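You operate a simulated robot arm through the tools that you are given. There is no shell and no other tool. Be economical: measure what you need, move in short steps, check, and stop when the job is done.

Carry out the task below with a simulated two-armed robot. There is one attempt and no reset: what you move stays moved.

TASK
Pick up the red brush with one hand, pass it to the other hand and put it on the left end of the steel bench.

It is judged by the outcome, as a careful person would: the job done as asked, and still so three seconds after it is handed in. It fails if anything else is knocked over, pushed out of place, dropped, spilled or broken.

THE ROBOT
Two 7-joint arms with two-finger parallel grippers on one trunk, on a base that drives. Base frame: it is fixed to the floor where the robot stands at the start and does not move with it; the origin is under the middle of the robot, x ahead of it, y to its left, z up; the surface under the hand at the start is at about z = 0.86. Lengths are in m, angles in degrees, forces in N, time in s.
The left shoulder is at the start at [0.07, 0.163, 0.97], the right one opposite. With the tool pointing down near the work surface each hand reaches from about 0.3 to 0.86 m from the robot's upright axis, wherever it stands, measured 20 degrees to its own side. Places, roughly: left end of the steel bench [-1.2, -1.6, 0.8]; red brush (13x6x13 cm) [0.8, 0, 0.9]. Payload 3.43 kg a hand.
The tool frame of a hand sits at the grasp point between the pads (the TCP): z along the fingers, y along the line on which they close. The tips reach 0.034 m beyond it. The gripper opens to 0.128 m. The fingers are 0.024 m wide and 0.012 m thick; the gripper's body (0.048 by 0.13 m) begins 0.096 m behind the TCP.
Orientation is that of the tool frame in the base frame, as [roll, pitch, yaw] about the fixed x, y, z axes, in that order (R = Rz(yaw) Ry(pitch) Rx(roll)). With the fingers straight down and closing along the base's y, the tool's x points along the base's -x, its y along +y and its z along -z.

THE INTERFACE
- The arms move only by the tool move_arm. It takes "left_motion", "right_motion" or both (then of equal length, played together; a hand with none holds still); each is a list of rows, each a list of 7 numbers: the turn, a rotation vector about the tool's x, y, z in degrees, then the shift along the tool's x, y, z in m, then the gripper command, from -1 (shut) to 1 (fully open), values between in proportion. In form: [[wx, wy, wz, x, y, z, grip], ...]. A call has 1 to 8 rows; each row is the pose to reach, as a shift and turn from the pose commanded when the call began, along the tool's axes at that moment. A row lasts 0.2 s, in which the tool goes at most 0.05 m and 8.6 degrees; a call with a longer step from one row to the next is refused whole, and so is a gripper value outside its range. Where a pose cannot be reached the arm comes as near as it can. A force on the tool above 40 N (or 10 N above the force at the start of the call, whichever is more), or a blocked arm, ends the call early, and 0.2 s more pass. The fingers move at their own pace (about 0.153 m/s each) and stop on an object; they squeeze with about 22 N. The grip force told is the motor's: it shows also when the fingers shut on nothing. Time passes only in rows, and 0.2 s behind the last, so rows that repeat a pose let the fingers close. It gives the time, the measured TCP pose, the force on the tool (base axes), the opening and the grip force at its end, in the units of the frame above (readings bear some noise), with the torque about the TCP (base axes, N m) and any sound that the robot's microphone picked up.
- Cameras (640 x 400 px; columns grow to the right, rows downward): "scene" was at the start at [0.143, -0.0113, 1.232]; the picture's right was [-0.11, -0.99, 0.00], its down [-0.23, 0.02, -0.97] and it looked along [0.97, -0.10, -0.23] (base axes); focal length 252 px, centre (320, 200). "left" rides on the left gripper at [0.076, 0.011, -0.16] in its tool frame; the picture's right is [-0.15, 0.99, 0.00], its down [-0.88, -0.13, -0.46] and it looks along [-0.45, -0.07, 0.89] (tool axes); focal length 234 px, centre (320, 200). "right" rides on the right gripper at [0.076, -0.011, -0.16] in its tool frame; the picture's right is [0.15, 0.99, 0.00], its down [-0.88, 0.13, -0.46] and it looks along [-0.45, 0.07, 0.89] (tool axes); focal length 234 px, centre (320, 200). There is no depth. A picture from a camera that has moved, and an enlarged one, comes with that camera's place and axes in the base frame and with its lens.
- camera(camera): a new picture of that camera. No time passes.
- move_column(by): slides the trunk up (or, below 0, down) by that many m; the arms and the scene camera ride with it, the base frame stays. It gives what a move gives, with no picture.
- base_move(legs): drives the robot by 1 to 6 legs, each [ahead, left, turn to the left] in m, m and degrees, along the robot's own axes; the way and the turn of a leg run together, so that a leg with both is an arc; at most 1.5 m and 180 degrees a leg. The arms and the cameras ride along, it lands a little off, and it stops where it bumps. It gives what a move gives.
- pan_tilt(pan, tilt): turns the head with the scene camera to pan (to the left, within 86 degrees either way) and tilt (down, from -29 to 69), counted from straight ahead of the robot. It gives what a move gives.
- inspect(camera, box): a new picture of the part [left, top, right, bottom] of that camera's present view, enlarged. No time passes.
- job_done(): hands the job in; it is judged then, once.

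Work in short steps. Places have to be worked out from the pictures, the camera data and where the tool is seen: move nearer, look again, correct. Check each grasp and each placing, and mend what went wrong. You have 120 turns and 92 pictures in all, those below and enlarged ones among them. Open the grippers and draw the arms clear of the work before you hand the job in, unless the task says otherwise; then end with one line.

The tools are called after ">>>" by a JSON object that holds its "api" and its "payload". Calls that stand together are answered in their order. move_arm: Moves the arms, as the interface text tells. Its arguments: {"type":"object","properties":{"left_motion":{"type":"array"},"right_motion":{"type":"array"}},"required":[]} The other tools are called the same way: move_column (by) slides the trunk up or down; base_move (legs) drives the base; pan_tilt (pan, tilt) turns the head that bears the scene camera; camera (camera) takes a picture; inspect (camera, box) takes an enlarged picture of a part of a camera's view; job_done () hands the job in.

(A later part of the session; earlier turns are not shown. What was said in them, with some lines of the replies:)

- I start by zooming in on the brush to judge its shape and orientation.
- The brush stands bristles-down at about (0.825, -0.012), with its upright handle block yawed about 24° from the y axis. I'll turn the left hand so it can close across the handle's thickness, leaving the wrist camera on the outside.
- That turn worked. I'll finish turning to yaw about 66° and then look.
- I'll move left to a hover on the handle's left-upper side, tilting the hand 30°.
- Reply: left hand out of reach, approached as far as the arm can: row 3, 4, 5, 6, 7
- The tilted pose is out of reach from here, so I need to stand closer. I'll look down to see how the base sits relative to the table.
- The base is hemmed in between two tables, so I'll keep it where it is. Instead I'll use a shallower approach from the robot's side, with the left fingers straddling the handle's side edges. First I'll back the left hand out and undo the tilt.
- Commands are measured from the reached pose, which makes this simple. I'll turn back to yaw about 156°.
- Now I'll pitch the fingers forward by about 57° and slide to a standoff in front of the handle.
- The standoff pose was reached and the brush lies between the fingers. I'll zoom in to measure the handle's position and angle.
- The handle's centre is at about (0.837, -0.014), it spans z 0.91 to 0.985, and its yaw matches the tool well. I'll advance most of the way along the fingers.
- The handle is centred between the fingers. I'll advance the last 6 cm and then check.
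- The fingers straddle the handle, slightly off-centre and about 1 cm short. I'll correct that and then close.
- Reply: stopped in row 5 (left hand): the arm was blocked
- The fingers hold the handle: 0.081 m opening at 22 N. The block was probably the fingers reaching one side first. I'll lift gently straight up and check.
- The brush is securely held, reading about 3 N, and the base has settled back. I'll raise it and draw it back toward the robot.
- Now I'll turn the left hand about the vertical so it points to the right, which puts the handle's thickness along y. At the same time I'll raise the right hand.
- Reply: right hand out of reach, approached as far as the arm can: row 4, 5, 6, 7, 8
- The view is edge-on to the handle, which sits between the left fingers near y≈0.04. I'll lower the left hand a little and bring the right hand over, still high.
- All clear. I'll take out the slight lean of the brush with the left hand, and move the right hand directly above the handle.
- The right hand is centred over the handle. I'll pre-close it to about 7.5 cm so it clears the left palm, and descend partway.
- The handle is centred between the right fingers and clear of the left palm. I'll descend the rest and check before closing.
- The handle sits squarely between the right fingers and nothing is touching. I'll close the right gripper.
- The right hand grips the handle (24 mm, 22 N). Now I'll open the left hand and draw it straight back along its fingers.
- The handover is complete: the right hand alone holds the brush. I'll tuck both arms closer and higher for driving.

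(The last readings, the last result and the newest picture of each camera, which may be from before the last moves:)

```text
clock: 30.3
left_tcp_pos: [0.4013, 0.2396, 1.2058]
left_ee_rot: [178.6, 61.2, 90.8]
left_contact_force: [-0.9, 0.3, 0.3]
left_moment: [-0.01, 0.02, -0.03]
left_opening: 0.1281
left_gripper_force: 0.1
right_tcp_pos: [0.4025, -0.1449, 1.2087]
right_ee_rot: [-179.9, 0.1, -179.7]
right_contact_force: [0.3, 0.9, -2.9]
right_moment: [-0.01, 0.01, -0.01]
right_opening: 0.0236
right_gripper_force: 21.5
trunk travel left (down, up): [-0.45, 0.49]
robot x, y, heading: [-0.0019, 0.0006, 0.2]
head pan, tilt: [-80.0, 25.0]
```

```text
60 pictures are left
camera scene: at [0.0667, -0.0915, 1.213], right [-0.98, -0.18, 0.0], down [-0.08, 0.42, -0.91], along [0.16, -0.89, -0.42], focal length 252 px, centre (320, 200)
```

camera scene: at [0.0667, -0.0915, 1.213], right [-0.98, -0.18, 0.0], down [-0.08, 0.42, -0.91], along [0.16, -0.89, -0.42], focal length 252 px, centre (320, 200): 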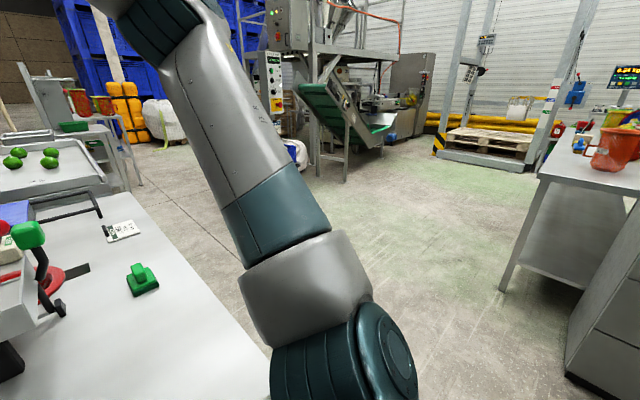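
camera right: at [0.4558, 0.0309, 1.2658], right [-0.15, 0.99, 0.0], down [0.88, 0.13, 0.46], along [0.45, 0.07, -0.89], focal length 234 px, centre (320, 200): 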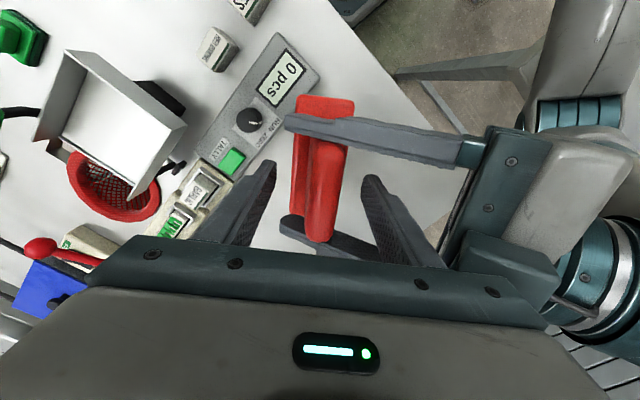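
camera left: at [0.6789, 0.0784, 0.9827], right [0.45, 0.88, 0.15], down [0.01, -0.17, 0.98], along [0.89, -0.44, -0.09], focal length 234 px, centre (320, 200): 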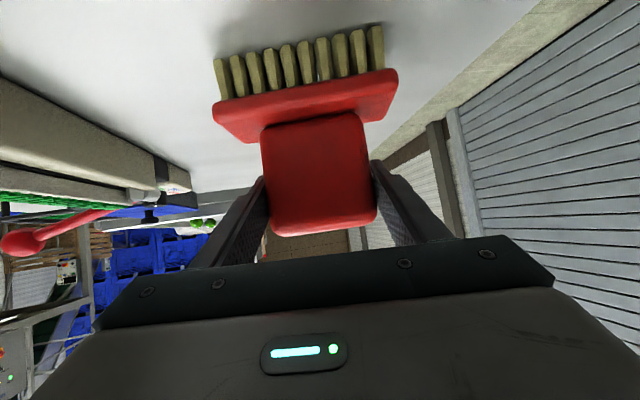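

The bench is seen to the right and behind. I'll check what's on the other side before driving.

>>> {"api": "pan_tilt", "payload": {"pan": 84, "tilt": 30}}

>>> {"api": "camera", "payload": {"camera": "scene"}}

```text
clock: 32.8
left_tcp_pos: [0.4024, 0.2391, 1.2046]
left_ee_rot: [178.6, 61.2, 90.8]
left_contact_force: [-0.1, -0.1, 0.1]
left_moment: [0.03, -0.06, 0.04]
left_opening: 0.128
left_gripper_force: 0.0
right_tcp_pos: [0.4028, -0.146, 1.2069]
right_ee_rot: [-180.0, -0.1, -179.6]
right_contact_force: [0.4, 1.1, -3.6]
right_moment: [-0.03, 0.03, -0.03]
right_opening: 0.0234
right_gripper_force: 21.9
trunk travel left (down, up): [-0.45, 0.49]
robot x, y, heading: [0.0005, 0.0007, 0.6]
head pan, tilt: [84.0, 30.0]
```

```text
59 pictures are left
camera scene: at [0.0591, 0.0891, 1.205], right [1.0, -0.1, 0.0], down [-0.05, -0.5, -0.87], along [0.09, 0.86, -0.5], focal length 252 px, centre (320, 200)
```

scene: 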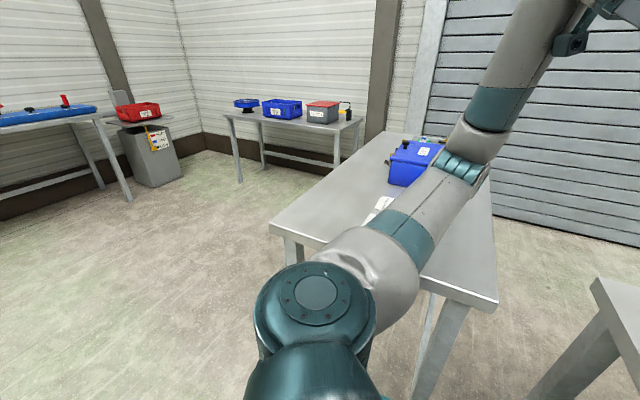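

The rear is open floor. I'll back straight up 0.5 m, then look toward the bench.

>>> {"api": "base_move", "payload": {"legs": [[-0.5, 0, 0]]}}

>>> {"api": "pan_tilt", "payload": {"pan": -84, "tilt": 20}}

>>> {"api": "camera", "payload": {"camera": "scene"}}

```text
clock: 35.8
left_tcp_pos: [-0.0954, 0.2367, 1.2063]
left_ee_rot: [178.6, 61.1, 90.9]
left_contact_force: [0.4, 0.1, 0.1]
left_moment: [-0.01, 0.01, -0.01]
left_opening: 0.1279
left_gripper_force: 0.0
right_tcp_pos: [-0.0939, -0.1473, 1.2086]
right_ee_rot: [179.9, 0.0, -179.5]
right_contact_force: [0.3, -0.1, -3.0]
right_moment: [-0.03, -0.01, 0.01]
right_opening: 0.0237
right_gripper_force: 22.1
trunk travel left (down, up): [-0.45, 0.49]
robot x, y, heading: [-0.499, -0.0038, 0.4]
head pan, tilt: [84.0, 30.0]
```

```text
clock: 38.3
left_tcp_pos: [-0.0956, 0.2375, 1.2049]
left_ee_rot: [178.6, 61.2, 90.9]
left_contact_force: [0.4, 0.6, 0.8]
left_moment: [-0.02, -0.05, 0.04]
left_opening: 0.1281
left_gripper_force: 0.1
right_tcp_pos: [-0.0936, -0.1479, 1.2086]
right_ee_rot: [-180.0, 0.0, -179.5]
right_contact_force: [0.1, 0.0, -3.2]
right_moment: [0.01, -0.03, 0.0]
right_opening: 0.0239
right_gripper_force: 22.3
trunk travel left (down, up): [-0.45, 0.49]
robot x, y, heading: [-0.4958, -0.007, 0.5]
head pan, tilt: [-84.0, 20.0]
```

```text
58 pictures are left
camera scene: at [-0.436, -0.0967, 1.221], right [-0.99, -0.11, 0.0], down [-0.04, 0.34, -0.94], along [0.11, -0.93, -0.34], focal length 252 px, centre (320, 200)
```

scene: 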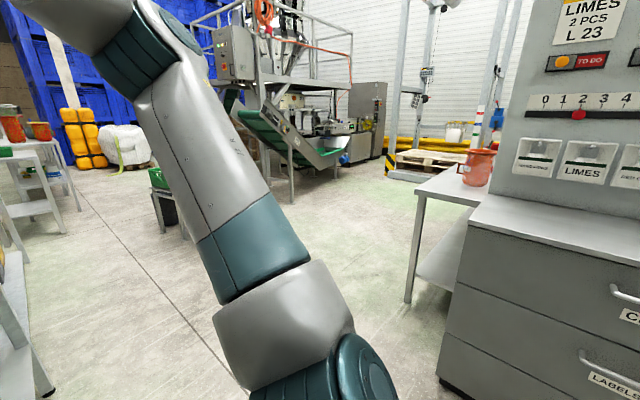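

A drawer cabinet stands at about (-0.92, -1.1), with a bench behind it. I'll turn right 90° in place to view that area.

>>> {"api": "base_move", "payload": {"legs": [[0, 0, -90]]}}

>>> {"api": "pan_tilt", "payload": {"pan": -25, "tilt": 15}}

>>> {"api": "camera", "payload": {"camera": "scene"}}

```text
clock: 42.5
left_tcp_pos: [-0.2606, -0.4067, 1.2066]
left_ee_rot: [178.6, 61.2, 0.3]
left_contact_force: [-0.1, 0.1, 0.3]
left_moment: [0.0, -0.02, 0.0]
left_opening: 0.128
left_gripper_force: 0.1
right_tcp_pos: [-0.6462, -0.4042, 1.2078]
right_ee_rot: [180.0, 0.0, 89.9]
right_contact_force: [-0.4, 0.8, -2.6]
right_moment: [-0.01, -0.05, 0.01]
right_opening: 0.0238
right_gripper_force: 21.4
trunk travel left (down, up): [-0.45, 0.49]
robot x, y, heading: [-0.4973, -0.001, -90.1]
head pan, tilt: [-84.0, 20.0]
```

```text
clock: 43.8
left_tcp_pos: [-0.2608, -0.4076, 1.2049]
left_ee_rot: [178.6, 61.2, 0.4]
left_contact_force: [-0.6, 0.3, 0.4]
left_moment: [-0.02, 0.03, 0.01]
left_opening: 0.1281
left_gripper_force: 0.0
right_tcp_pos: [-0.6444, -0.4045, 1.2081]
right_ee_rot: [-180.0, 0.1, 89.9]
right_contact_force: [-0.8, 0.6, -2.6]
right_moment: [-0.03, 0.01, -0.02]
right_opening: 0.0238
right_gripper_force: 22.2
trunk travel left (down, up): [-0.45, 0.49]
robot x, y, heading: [-0.4934, -0.0052, -89.8]
head pan, tilt: [-25.0, 15.0]
```

```text
57 pictures are left
camera scene: at [-0.5367, -0.1395, 1.2292], right [-0.91, 0.42, 0.0], down [0.11, 0.23, -0.97], along [-0.41, -0.87, -0.26], focal length 252 px, centre (320, 200)
```

scene: 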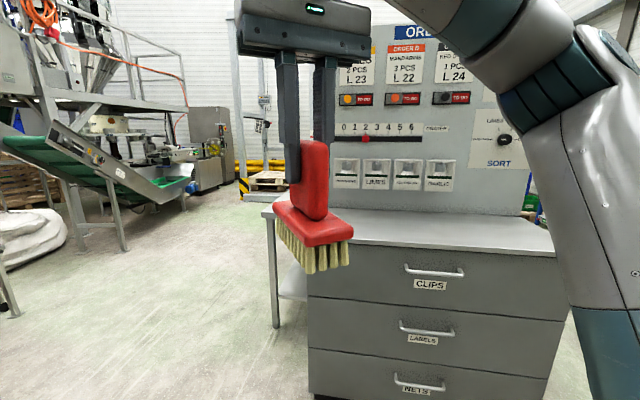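

The cabinet's order board blocks this side, so I'll drive around its end to open floor at about (-0.25, -1.6). I'll do it in two diagonal legs.

>>> {"api": "base_move", "payload": {"legs": [[0.6, 0.15, 0], [0.9, 0.12, 0]]}}

>>> {"api": "pan_tilt", "payload": {"pan": -80, "tilt": 20}}

>>> {"api": "camera", "payload": {"camera": "scene"}}

```text
clock: 51.7
left_tcp_pos: [0.0173, -1.9177, 1.2048]
left_ee_rot: [178.7, 61.2, 0.7]
left_contact_force: [-0.5, -0.3, 0.1]
left_moment: [0.01, 0.02, -0.03]
left_opening: 0.1281
left_gripper_force: 0.1
right_tcp_pos: [-0.369, -1.9166, 1.2087]
right_ee_rot: [179.9, 0.0, 90.2]
right_contact_force: [-0.1, -1.0, -3.1]
right_moment: [0.0, 0.03, 0.03]
right_opening: 0.0237
right_gripper_force: 22.0
trunk travel left (down, up): [-0.45, 0.49]
robot x, y, heading: [-0.2234, -1.516, -89.6]
head pan, tilt: [-25.0, 15.0]
```

```text
clock: 53.0
left_tcp_pos: [0.0161, -1.9159, 1.2051]
left_ee_rot: [178.6, 61.2, 0.7]
left_contact_force: [-0.7, 0.4, -0.1]
left_moment: [0.03, 0.02, 0.01]
left_opening: 0.128
left_gripper_force: 0.1
right_tcp_pos: [-0.3689, -1.9161, 1.2071]
right_ee_rot: [-179.9, -0.1, 90.2]
right_contact_force: [0.3, -0.1, -2.2]
right_moment: [0.02, -0.02, -0.01]
right_opening: 0.0236
right_gripper_force: 22.4
trunk travel left (down, up): [-0.45, 0.49]
robot x, y, heading: [-0.222, -1.5151, -89.7]
head pan, tilt: [-80.0, 20.0]
```

```text
56 pictures are left
camera scene: at [-0.3139, -1.5832, 1.2211], right [-0.18, 0.98, 0.0], down [0.34, 0.06, -0.94], along [-0.92, -0.17, -0.34], focal length 252 px, centre (320, 200)
```

scene: 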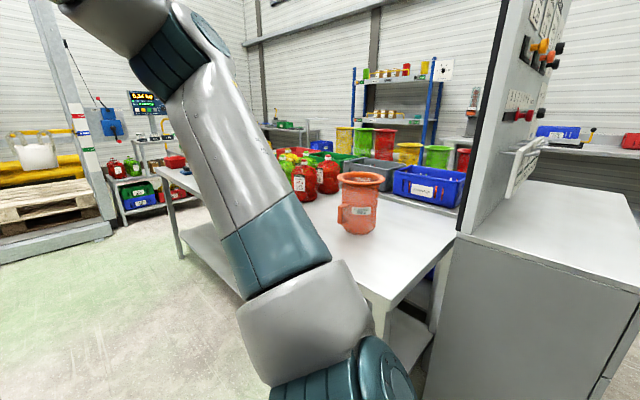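

The bench runs away from here, and its near end at about (-1.0, -1.5) matches the given left end. An orange bucket stands around (-1.16, -1.6). I'll turn to face the bench and look closely.

>>> {"api": "base_move", "payload": {"legs": [[0, 0, -90]]}}

>>> {"api": "pan_tilt", "payload": {"pan": 10, "tilt": 30}}

>>> {"api": "camera", "payload": {"camera": "scene"}}

>>> {"api": "camera", "payload": {"camera": "right"}}

```text
clock: 57.2
left_tcp_pos: [-0.6299, -1.7437, 1.2041]
left_ee_rot: [178.6, 61.2, -90.6]
left_contact_force: [-0.7, -0.2, -0.1]
left_moment: [-0.01, 0.03, 0.0]
left_opening: 0.1278
left_gripper_force: 0.0
right_tcp_pos: [-0.621, -1.3587, 1.2075]
right_ee_rot: [-180.0, 0.0, -1.1]
right_contact_force: [-0.4, -0.9, -2.8]
right_moment: [0.0, -0.01, 0.0]
right_opening: 0.0236
right_gripper_force: 21.8
trunk travel left (down, up): [-0.45, 0.49]
robot x, y, heading: [-0.2235, -1.5185, 178.7]
head pan, tilt: [-80.0, 20.0]
```

```text
clock: 58.9
left_tcp_pos: [-0.6297, -1.7436, 1.2052]
left_ee_rot: [178.6, 61.2, -90.7]
left_contact_force: [0.3, 0.0, 0.3]
left_moment: [0.02, -0.01, 0.02]
left_opening: 0.128
left_gripper_force: 0.1
right_tcp_pos: [-0.621, -1.3601, 1.2084]
right_ee_rot: [179.9, 0.0, -1.1]
right_contact_force: [0.3, 0.5, -2.9]
right_moment: [-0.01, -0.01, 0.04]
right_opening: 0.0237
right_gripper_force: 21.6
trunk travel left (down, up): [-0.45, 0.49]
robot x, y, heading: [-0.2236, -1.5178, 178.7]
head pan, tilt: [10.0, 30.0]
```

```text
55 pictures are left
camera scene: at [-0.3623, -1.5292, 1.205], right [-0.15, 0.99, 0.0], down [0.49, 0.08, -0.87], along [-0.86, -0.13, -0.5], focal length 252 px, centre (320, 200)
```

scene: 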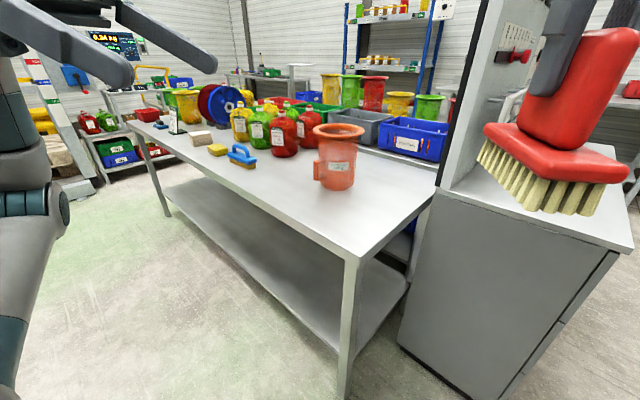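

```text
54 pictures are left
camera right: at [-0.5449, -1.3497, 1.3659], right [0.13, -0.99, 0.0], down [-0.88, -0.11, 0.46], along [-0.45, -0.06, -0.89], focal length 234 px, centre (320, 200)
```

right: 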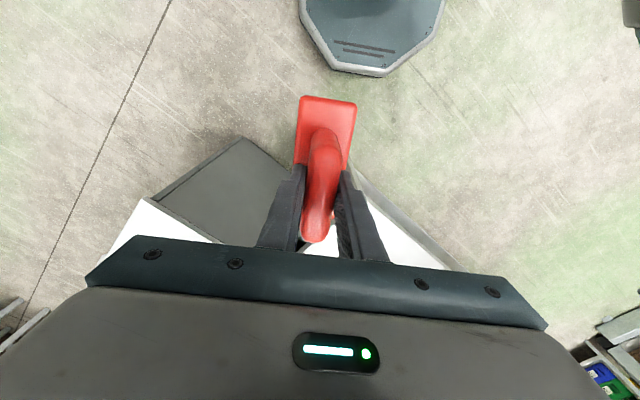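

The free spot on the left end is around (-1.0, -1.52), about 0.23 m clear of the bucket. I'll drive 0.15 m closer, with the brush well above the surface.

>>> {"api": "base_move", "payload": {"legs": [[0.15, 0, 0]]}}

>>> {"api": "camera", "payload": {"camera": "scene"}}

```text
clock: 60.3
left_tcp_pos: [-0.7806, -1.7413, 1.2064]
left_ee_rot: [178.6, 61.3, -90.6]
left_contact_force: [0.4, 0.2, -0.5]
left_moment: [0.01, 0.0, -0.05]
left_opening: 0.1277
left_gripper_force: 0.0
right_tcp_pos: [-0.772, -1.3569, 1.2079]
right_ee_rot: [-179.9, 0.0, -1.0]
right_contact_force: [0.0, 0.0, -2.4]
right_moment: [-0.01, -0.01, 0.01]
right_opening: 0.0239
right_gripper_force: 22.3
trunk travel left (down, up): [-0.45, 0.49]
robot x, y, heading: [-0.3751, -1.5115, 178.8]
head pan, tilt: [10.0, 30.0]
```

```text
53 pictures are left
camera scene: at [-0.5132, -1.5267, 1.2049], right [-0.16, 0.99, 0.0], down [0.49, 0.08, -0.87], along [-0.85, -0.14, -0.5], focal length 252 px, centre (320, 200)
```

scene: 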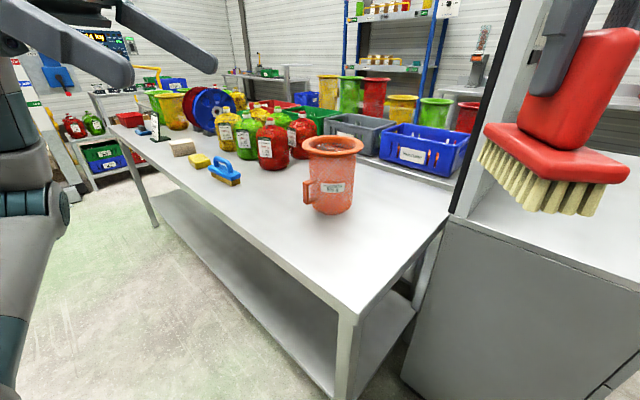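

I'll swing the brush over the target at (-0.98, -1.52), staying high.

>>> {"api": "move_arm", "payload": {"right_motion": [[0, 0, 0, -0.03, 0.023, 0, -1], [0, 0, 0, -0.06, 0.047, 0, -1], [0, 0, 0, -0.09, 0.07, 0, -1], [0, 0, 0, -0.12, 0.093, 0, -1], [0, 0, 0, -0.15, 0.117, 0, -1], [0, 0, 0, -0.18, 0.14, 0, -1], [0, 0, 0, -0.208, 0.163, 0, -1]]}}

>>> {"api": "camera", "payload": {"camera": "scene"}}

>>> {"api": "camera", "payload": {"camera": "right"}}

```text
clock: 61.9
left_tcp_pos: [-0.7784, -1.7484, 1.2057]
left_ee_rot: [178.4, 61.5, -90.8]
left_contact_force: [0.4, -0.5, -0.2]
left_moment: [0.09, 0.09, 0.09]
left_opening: 0.1281
left_gripper_force: 0.1
right_tcp_pos: [-0.9766, -1.5248, 1.2091]
right_ee_rot: [-180.0, 0.1, -0.5]
right_contact_force: [-1.8, 2.0, -3.6]
right_moment: [-0.12, -0.09, 0.02]
right_opening: 0.0239
right_gripper_force: 21.9
trunk travel left (down, up): [-0.45, 0.49]
robot x, y, heading: [-0.3712, -1.5135, 179.1]
head pan, tilt: [10.0, 30.0]
```

```text
52 pictures are left
camera scene: at [-0.5102, -1.5327, 1.2051], right [-0.16, 0.99, 0.01], down [0.49, 0.08, -0.87], along [-0.86, -0.13, -0.5], focal length 252 px, centre (320, 200)
```

scene: 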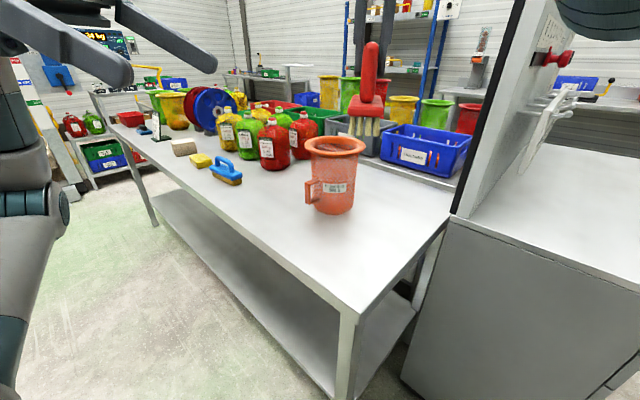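

```text
51 pictures are left
camera right: at [-0.9002, -1.5142, 1.3672], right [0.14, -0.99, 0.0], down [-0.88, -0.12, 0.46], along [-0.45, -0.06, -0.89], focal length 234 px, centre (320, 200)
```

right: 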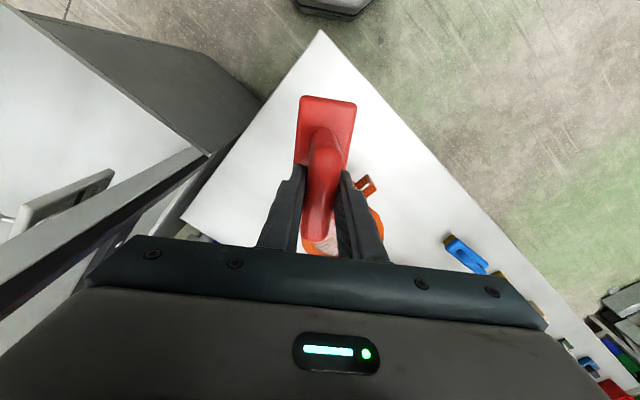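

The brush is over the bench end. The bucket rim starts around x=-1.107, leaving about 6 cm, so I'll shift 1.5 cm away from it and descend to about 4 cm above the surface.

>>> {"api": "move_arm", "payload": {"right_motion": [[0, 0, 0, 0.005, 0, 0.03, -1], [0, 0, 0, 0.01, 0, 0.065, -1], [0, 0, 0, 0.015, 0, 0.1, -1], [0, 0, 0, 0.015, 0, 0.135, -1], [0, 0, 0, 0.015, 0, 0.17, -1], [0, 0, 0, 0.015, 0, 0.2, -1], [0, 0, 0, 0.015, 0, 0.23, -1], [0, 0, 0, 0.015, 0, 0.25, -1]]}}

>>> {"api": "camera", "payload": {"camera": "scene"}}

>>> {"api": "camera", "payload": {"camera": "right"}}

```text
clock: 63.7
left_tcp_pos: [-0.7796, -1.7415, 1.2056]
left_ee_rot: [178.8, 61.3, -90.5]
left_contact_force: [-0.3, 0.8, -0.1]
left_moment: [0.02, 0.01, 0.0]
left_opening: 0.1279
left_gripper_force: 0.0
right_tcp_pos: [-0.9673, -1.517, 0.9573]
right_ee_rot: [180.0, 0.0, -1.0]
right_contact_force: [-0.3, -0.1, -2.6]
right_moment: [-0.02, -0.04, -0.02]
right_opening: 0.0237
right_gripper_force: 22.1
trunk travel left (down, up): [-0.45, 0.49]
robot x, y, heading: [-0.3728, -1.5148, 179.0]
head pan, tilt: [10.0, 30.0]
```

```text
50 pictures are left
camera scene: at [-0.5128, -1.5267, 1.2049], right [-0.16, 0.99, 0.0], down [0.49, 0.08, -0.87], along [-0.85, -0.14, -0.5], focal length 252 px, centre (320, 200)
```

scene: 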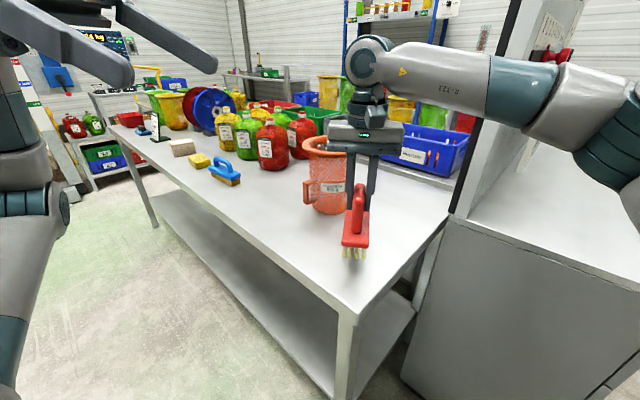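

```text
49 pictures are left
camera right: at [-0.8903, -1.507, 1.1154], right [0.13, -0.99, 0.0], down [-0.88, -0.11, 0.46], along [-0.45, -0.06, -0.89], focal length 234 px, centre (320, 200)
```

right: 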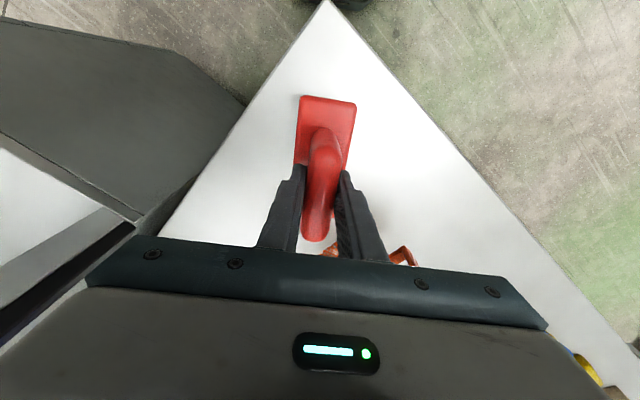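

The placement looks good, with a few centimetres left. I'll descend in small steps and watch the force.

>>> {"api": "move_arm", "payload": {"right_motion": [[0, 0, 0, 0, 0, 0.01, -1], [0, 0, 0, 0, 0, 0.02, -1], [0, 0, 0, 0, 0, 0.028, -1], [0, 0, 0, 0, 0, 0.034, -1]]}}

>>> {"api": "inspect", "payload": {"camera": "scene", "box": [290, 120, 450, 280]}}

```text
clock: 64.7
left_tcp_pos: [-0.7789, -1.7407, 1.2049]
left_ee_rot: [178.6, 61.2, -90.6]
left_contact_force: [0.5, 0.3, -0.4]
left_moment: [-0.01, -0.04, 0.01]
left_opening: 0.1281
left_gripper_force: 0.1
right_tcp_pos: [-0.9673, -1.5161, 0.9245]
right_ee_rot: [-179.9, 0.0, -0.9]
right_contact_force: [-0.1, 0.0, -3.0]
right_moment: [0.01, -0.02, 0.04]
right_opening: 0.0239
right_gripper_force: 22.3
trunk travel left (down, up): [-0.45, 0.49]
robot x, y, heading: [-0.3739, -1.5132, 179.3]
head pan, tilt: [10.0, 30.0]
```

```text
2.50 times, centred on (370, 200) of scene
camera zoom: at [-0.5125, -1.5268, 1.2049], right [-0.16, 0.99, 0.0], down [0.49, 0.08, -0.87], along [-0.86, -0.14, -0.5], focal length 631 px, centre (195, 200)
```

zoom: 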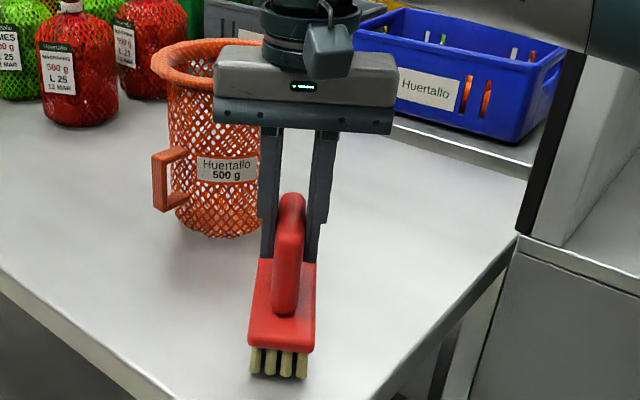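

The brush is still hanging, as the force is unchanged. I'll keep going down in finer steps.

>>> {"api": "move_arm", "payload": {"right_motion": [[0, 0, 0, 0, 0, 0.003, -1], [0, 0, 0, 0, 0, 0.006, -1], [0, 0, 0, 0, 0, 0.009, -1]]}}

```text
clock: 65.5
left_tcp_pos: [-0.7787, -1.7425, 1.2065]
left_ee_rot: [178.5, 61.2, -90.7]
left_contact_force: [0.4, 0.5, 0.5]
left_moment: [0.0, 0.01, -0.02]
left_opening: 0.1279
left_gripper_force: 0.0
right_tcp_pos: [-0.9676, -1.5172, 0.9167]
right_ee_rot: [179.9, 0.2, -1.1]
right_contact_force: [-5.0, 1.2, 16.3]
right_moment: [-0.26, -0.69, -0.05]
right_opening: 0.0238
right_gripper_force: 19.3
trunk travel left (down, up): [-0.45, 0.49]
robot x, y, heading: [-0.3734, -1.5143, 179.0]
head pan, tilt: [10.0, 30.0]
```

There's contact with the bench at about 16 N. I'll ease up 3 mm and then open gently.

>>> {"api": "move_arm", "payload": {"right_motion": [[0, 0, 0, 0, 0, -0.003, -1], [0, 0, 0, 0, 0, -0.003, -0.55], [0, 0, 0, 0, 0, -0.003, -0.3], [0, 0, 0, 0, 0, -0.003, 0], [0, 0, 0, 0, 0, -0.003, 0.3], [0, 0, 0, 0, 0, -0.003, 0.3]]}}

>>> {"api": "inspect", "payload": {"camera": "scene", "box": [290, 120, 450, 280]}}

>>> {"api": "camera", "payload": {"camera": "right"}}

```text
clock: 66.9
left_tcp_pos: [-0.7806, -1.7419, 1.2051]
left_ee_rot: [178.6, 61.1, -90.6]
left_contact_force: [0.5, 0.7, -0.2]
left_moment: [-0.02, 0.01, 0.01]
left_opening: 0.1279
left_gripper_force: 0.0
right_tcp_pos: [-0.9673, -1.5169, 0.9171]
right_ee_rot: [180.0, 0.0, -1.0]
right_contact_force: [-0.1, 0.7, 1.2]
right_moment: [0.01, -0.02, -0.01]
right_opening: 0.083
right_gripper_force: 0.0
trunk travel left (down, up): [-0.45, 0.49]
robot x, y, heading: [-0.3674, -1.5091, 179.2]
head pan, tilt: [10.0, 30.0]
```

```text
2.50 times, centred on (370, 200) of scene
camera zoom: at [-0.5122, -1.5268, 1.205], right [-0.16, 0.99, 0.0], down [0.49, 0.08, -0.87], along [-0.86, -0.14, -0.5], focal length 631 px, centre (195, 200)
```

zoom: 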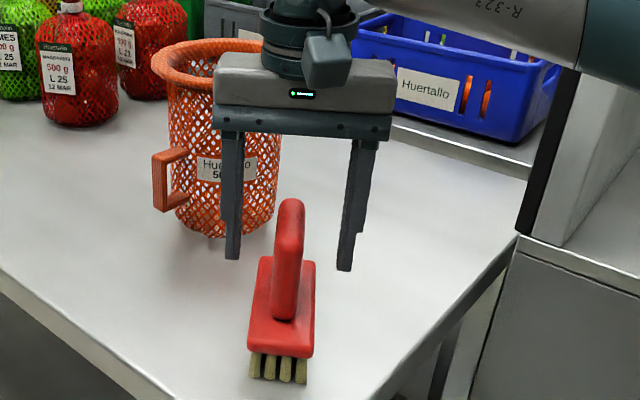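

```text
46 pictures are left
camera right: at [-0.8913, -1.5069, 1.0757], right [0.13, -0.99, 0.0], down [-0.88, -0.11, 0.46], along [-0.45, -0.06, -0.89], focal length 234 px, centre (320, 200)
```

right: 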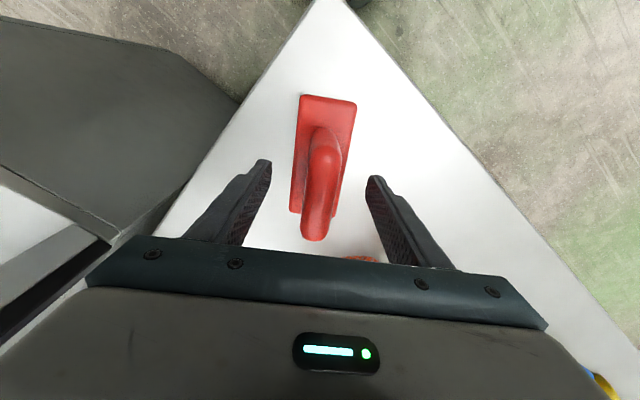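

The brush stands on the bench by itself. I'll lift the right hand straight up, then pull it back.

>>> {"api": "move_arm", "payload": {"right_motion": [[0, 0, 0, 0, 0, -0.03, 0.3], [0, 0, 0, 0, 0, -0.07, 0.3], [0, 0, 0, 0, 0, -0.11, 0.3], [0, 0, 0, 0, 0, -0.15, 0.3], [0, 0, 0, 0, 0, -0.19, 0.3], [0, 0, 0, 0, 0, -0.23, 0.6], [0, 0, 0, 0.03, -0.03, -0.25, 1], [0, 0, 0, 0.06, -0.06, -0.26, 1]]}}

>>> {"api": "move_arm", "payload": {"right_motion": [[0, 0, 0, 0.03, -0.02, 0, 1], [0, 0, 0, 0.06, -0.04, 0, 1], [0, 0, 0, 0.09, -0.06, 0, 1], [0, 0, 0, 0.12, -0.08, 0, 1]]}}

>>> {"api": "camera", "payload": {"camera": "scene"}}

```text
clock: 68.7
left_tcp_pos: [-0.7776, -1.7417, 1.2055]
left_ee_rot: [178.6, 61.1, -90.6]
left_contact_force: [-0.4, 0.3, 0.3]
left_moment: [-0.02, 0.0, 0.06]
left_opening: 0.1283
left_gripper_force: 0.1
right_tcp_pos: [-0.9049, -1.4558, 1.1794]
right_ee_rot: [-180.0, 0.1, -0.9]
right_contact_force: [-0.2, 0.1, -0.2]
right_moment: [-0.01, -0.03, -0.01]
right_opening: 0.1279
right_gripper_force: 0.1
trunk travel left (down, up): [-0.45, 0.49]
robot x, y, heading: [-0.3728, -1.5103, 178.7]
head pan, tilt: [10.0, 30.0]
```

```text
clock: 69.7
left_tcp_pos: [-0.7784, -1.7411, 1.2066]
left_ee_rot: [178.5, 61.2, -90.7]
left_contact_force: [0.1, -0.7, 0.1]
left_moment: [-0.02, 0.03, 0.05]
left_opening: 0.128
left_gripper_force: 0.1
right_tcp_pos: [-0.7821, -1.3806, 1.1797]
right_ee_rot: [179.9, 0.0, -1.0]
right_contact_force: [0.9, -0.1, -0.5]
right_moment: [0.02, 0.03, 0.03]
right_opening: 0.1279
right_gripper_force: 0.0
trunk travel left (down, up): [-0.45, 0.49]
robot x, y, heading: [-0.3746, -1.5108, 179.0]
head pan, tilt: [10.0, 30.0]
```

```text
45 pictures are left
camera scene: at [-0.5112, -1.5259, 1.2051], right [-0.16, 0.99, 0.0], down [0.49, 0.08, -0.87], along [-0.86, -0.14, -0.5], focal length 252 px, centre (320, 200)
```

scene: 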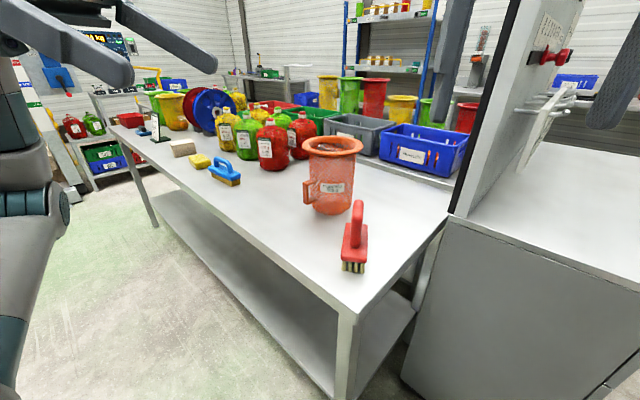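

The brush stands upright on the bench's left end, clear of the bucket, and nothing else has moved. I'll back the base off a little so both arms are fully clear.

>>> {"api": "base_move", "payload": {"legs": [[-0.2, 0, 0]]}}

>>> {"api": "camera", "payload": {"camera": "scene"}}

```text
clock: 71.2
left_tcp_pos: [-0.5813, -1.7468, 1.2056]
left_ee_rot: [178.5, 61.2, -90.5]
left_contact_force: [0.0, -0.6, 0.6]
left_moment: [0.03, 0.02, 0.03]
left_opening: 0.1283
left_gripper_force: 0.0
right_tcp_pos: [-0.5879, -1.386, 1.1794]
right_ee_rot: [180.0, -0.1, -0.8]
right_contact_force: [0.1, 0.5, -0.2]
right_moment: [0.0, 0.02, -0.01]
right_opening: 0.1279
right_gripper_force: 0.0
trunk travel left (down, up): [-0.45, 0.49]
robot x, y, heading: [-0.1778, -1.5135, 179.2]
head pan, tilt: [10.0, 30.0]
```

```text
44 pictures are left
camera scene: at [-0.3154, -1.5304, 1.2051], right [-0.16, 0.99, 0.0], down [0.49, 0.08, -0.87], along [-0.86, -0.14, -0.5], focal length 252 px, centre (320, 200)
```

scene: 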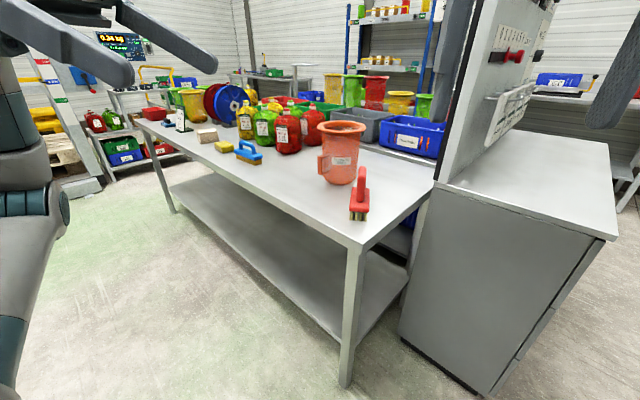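

Everything is stable, with both grippers open and clear, so I'm handing the job in.

>>> {"api": "job_done", "payload": {}}

```text
The job is handed in.
```

The left hand picked up the red brush and passed it to the right hand, which stood it upright on the left end of the steel bench; nothing else was moved.
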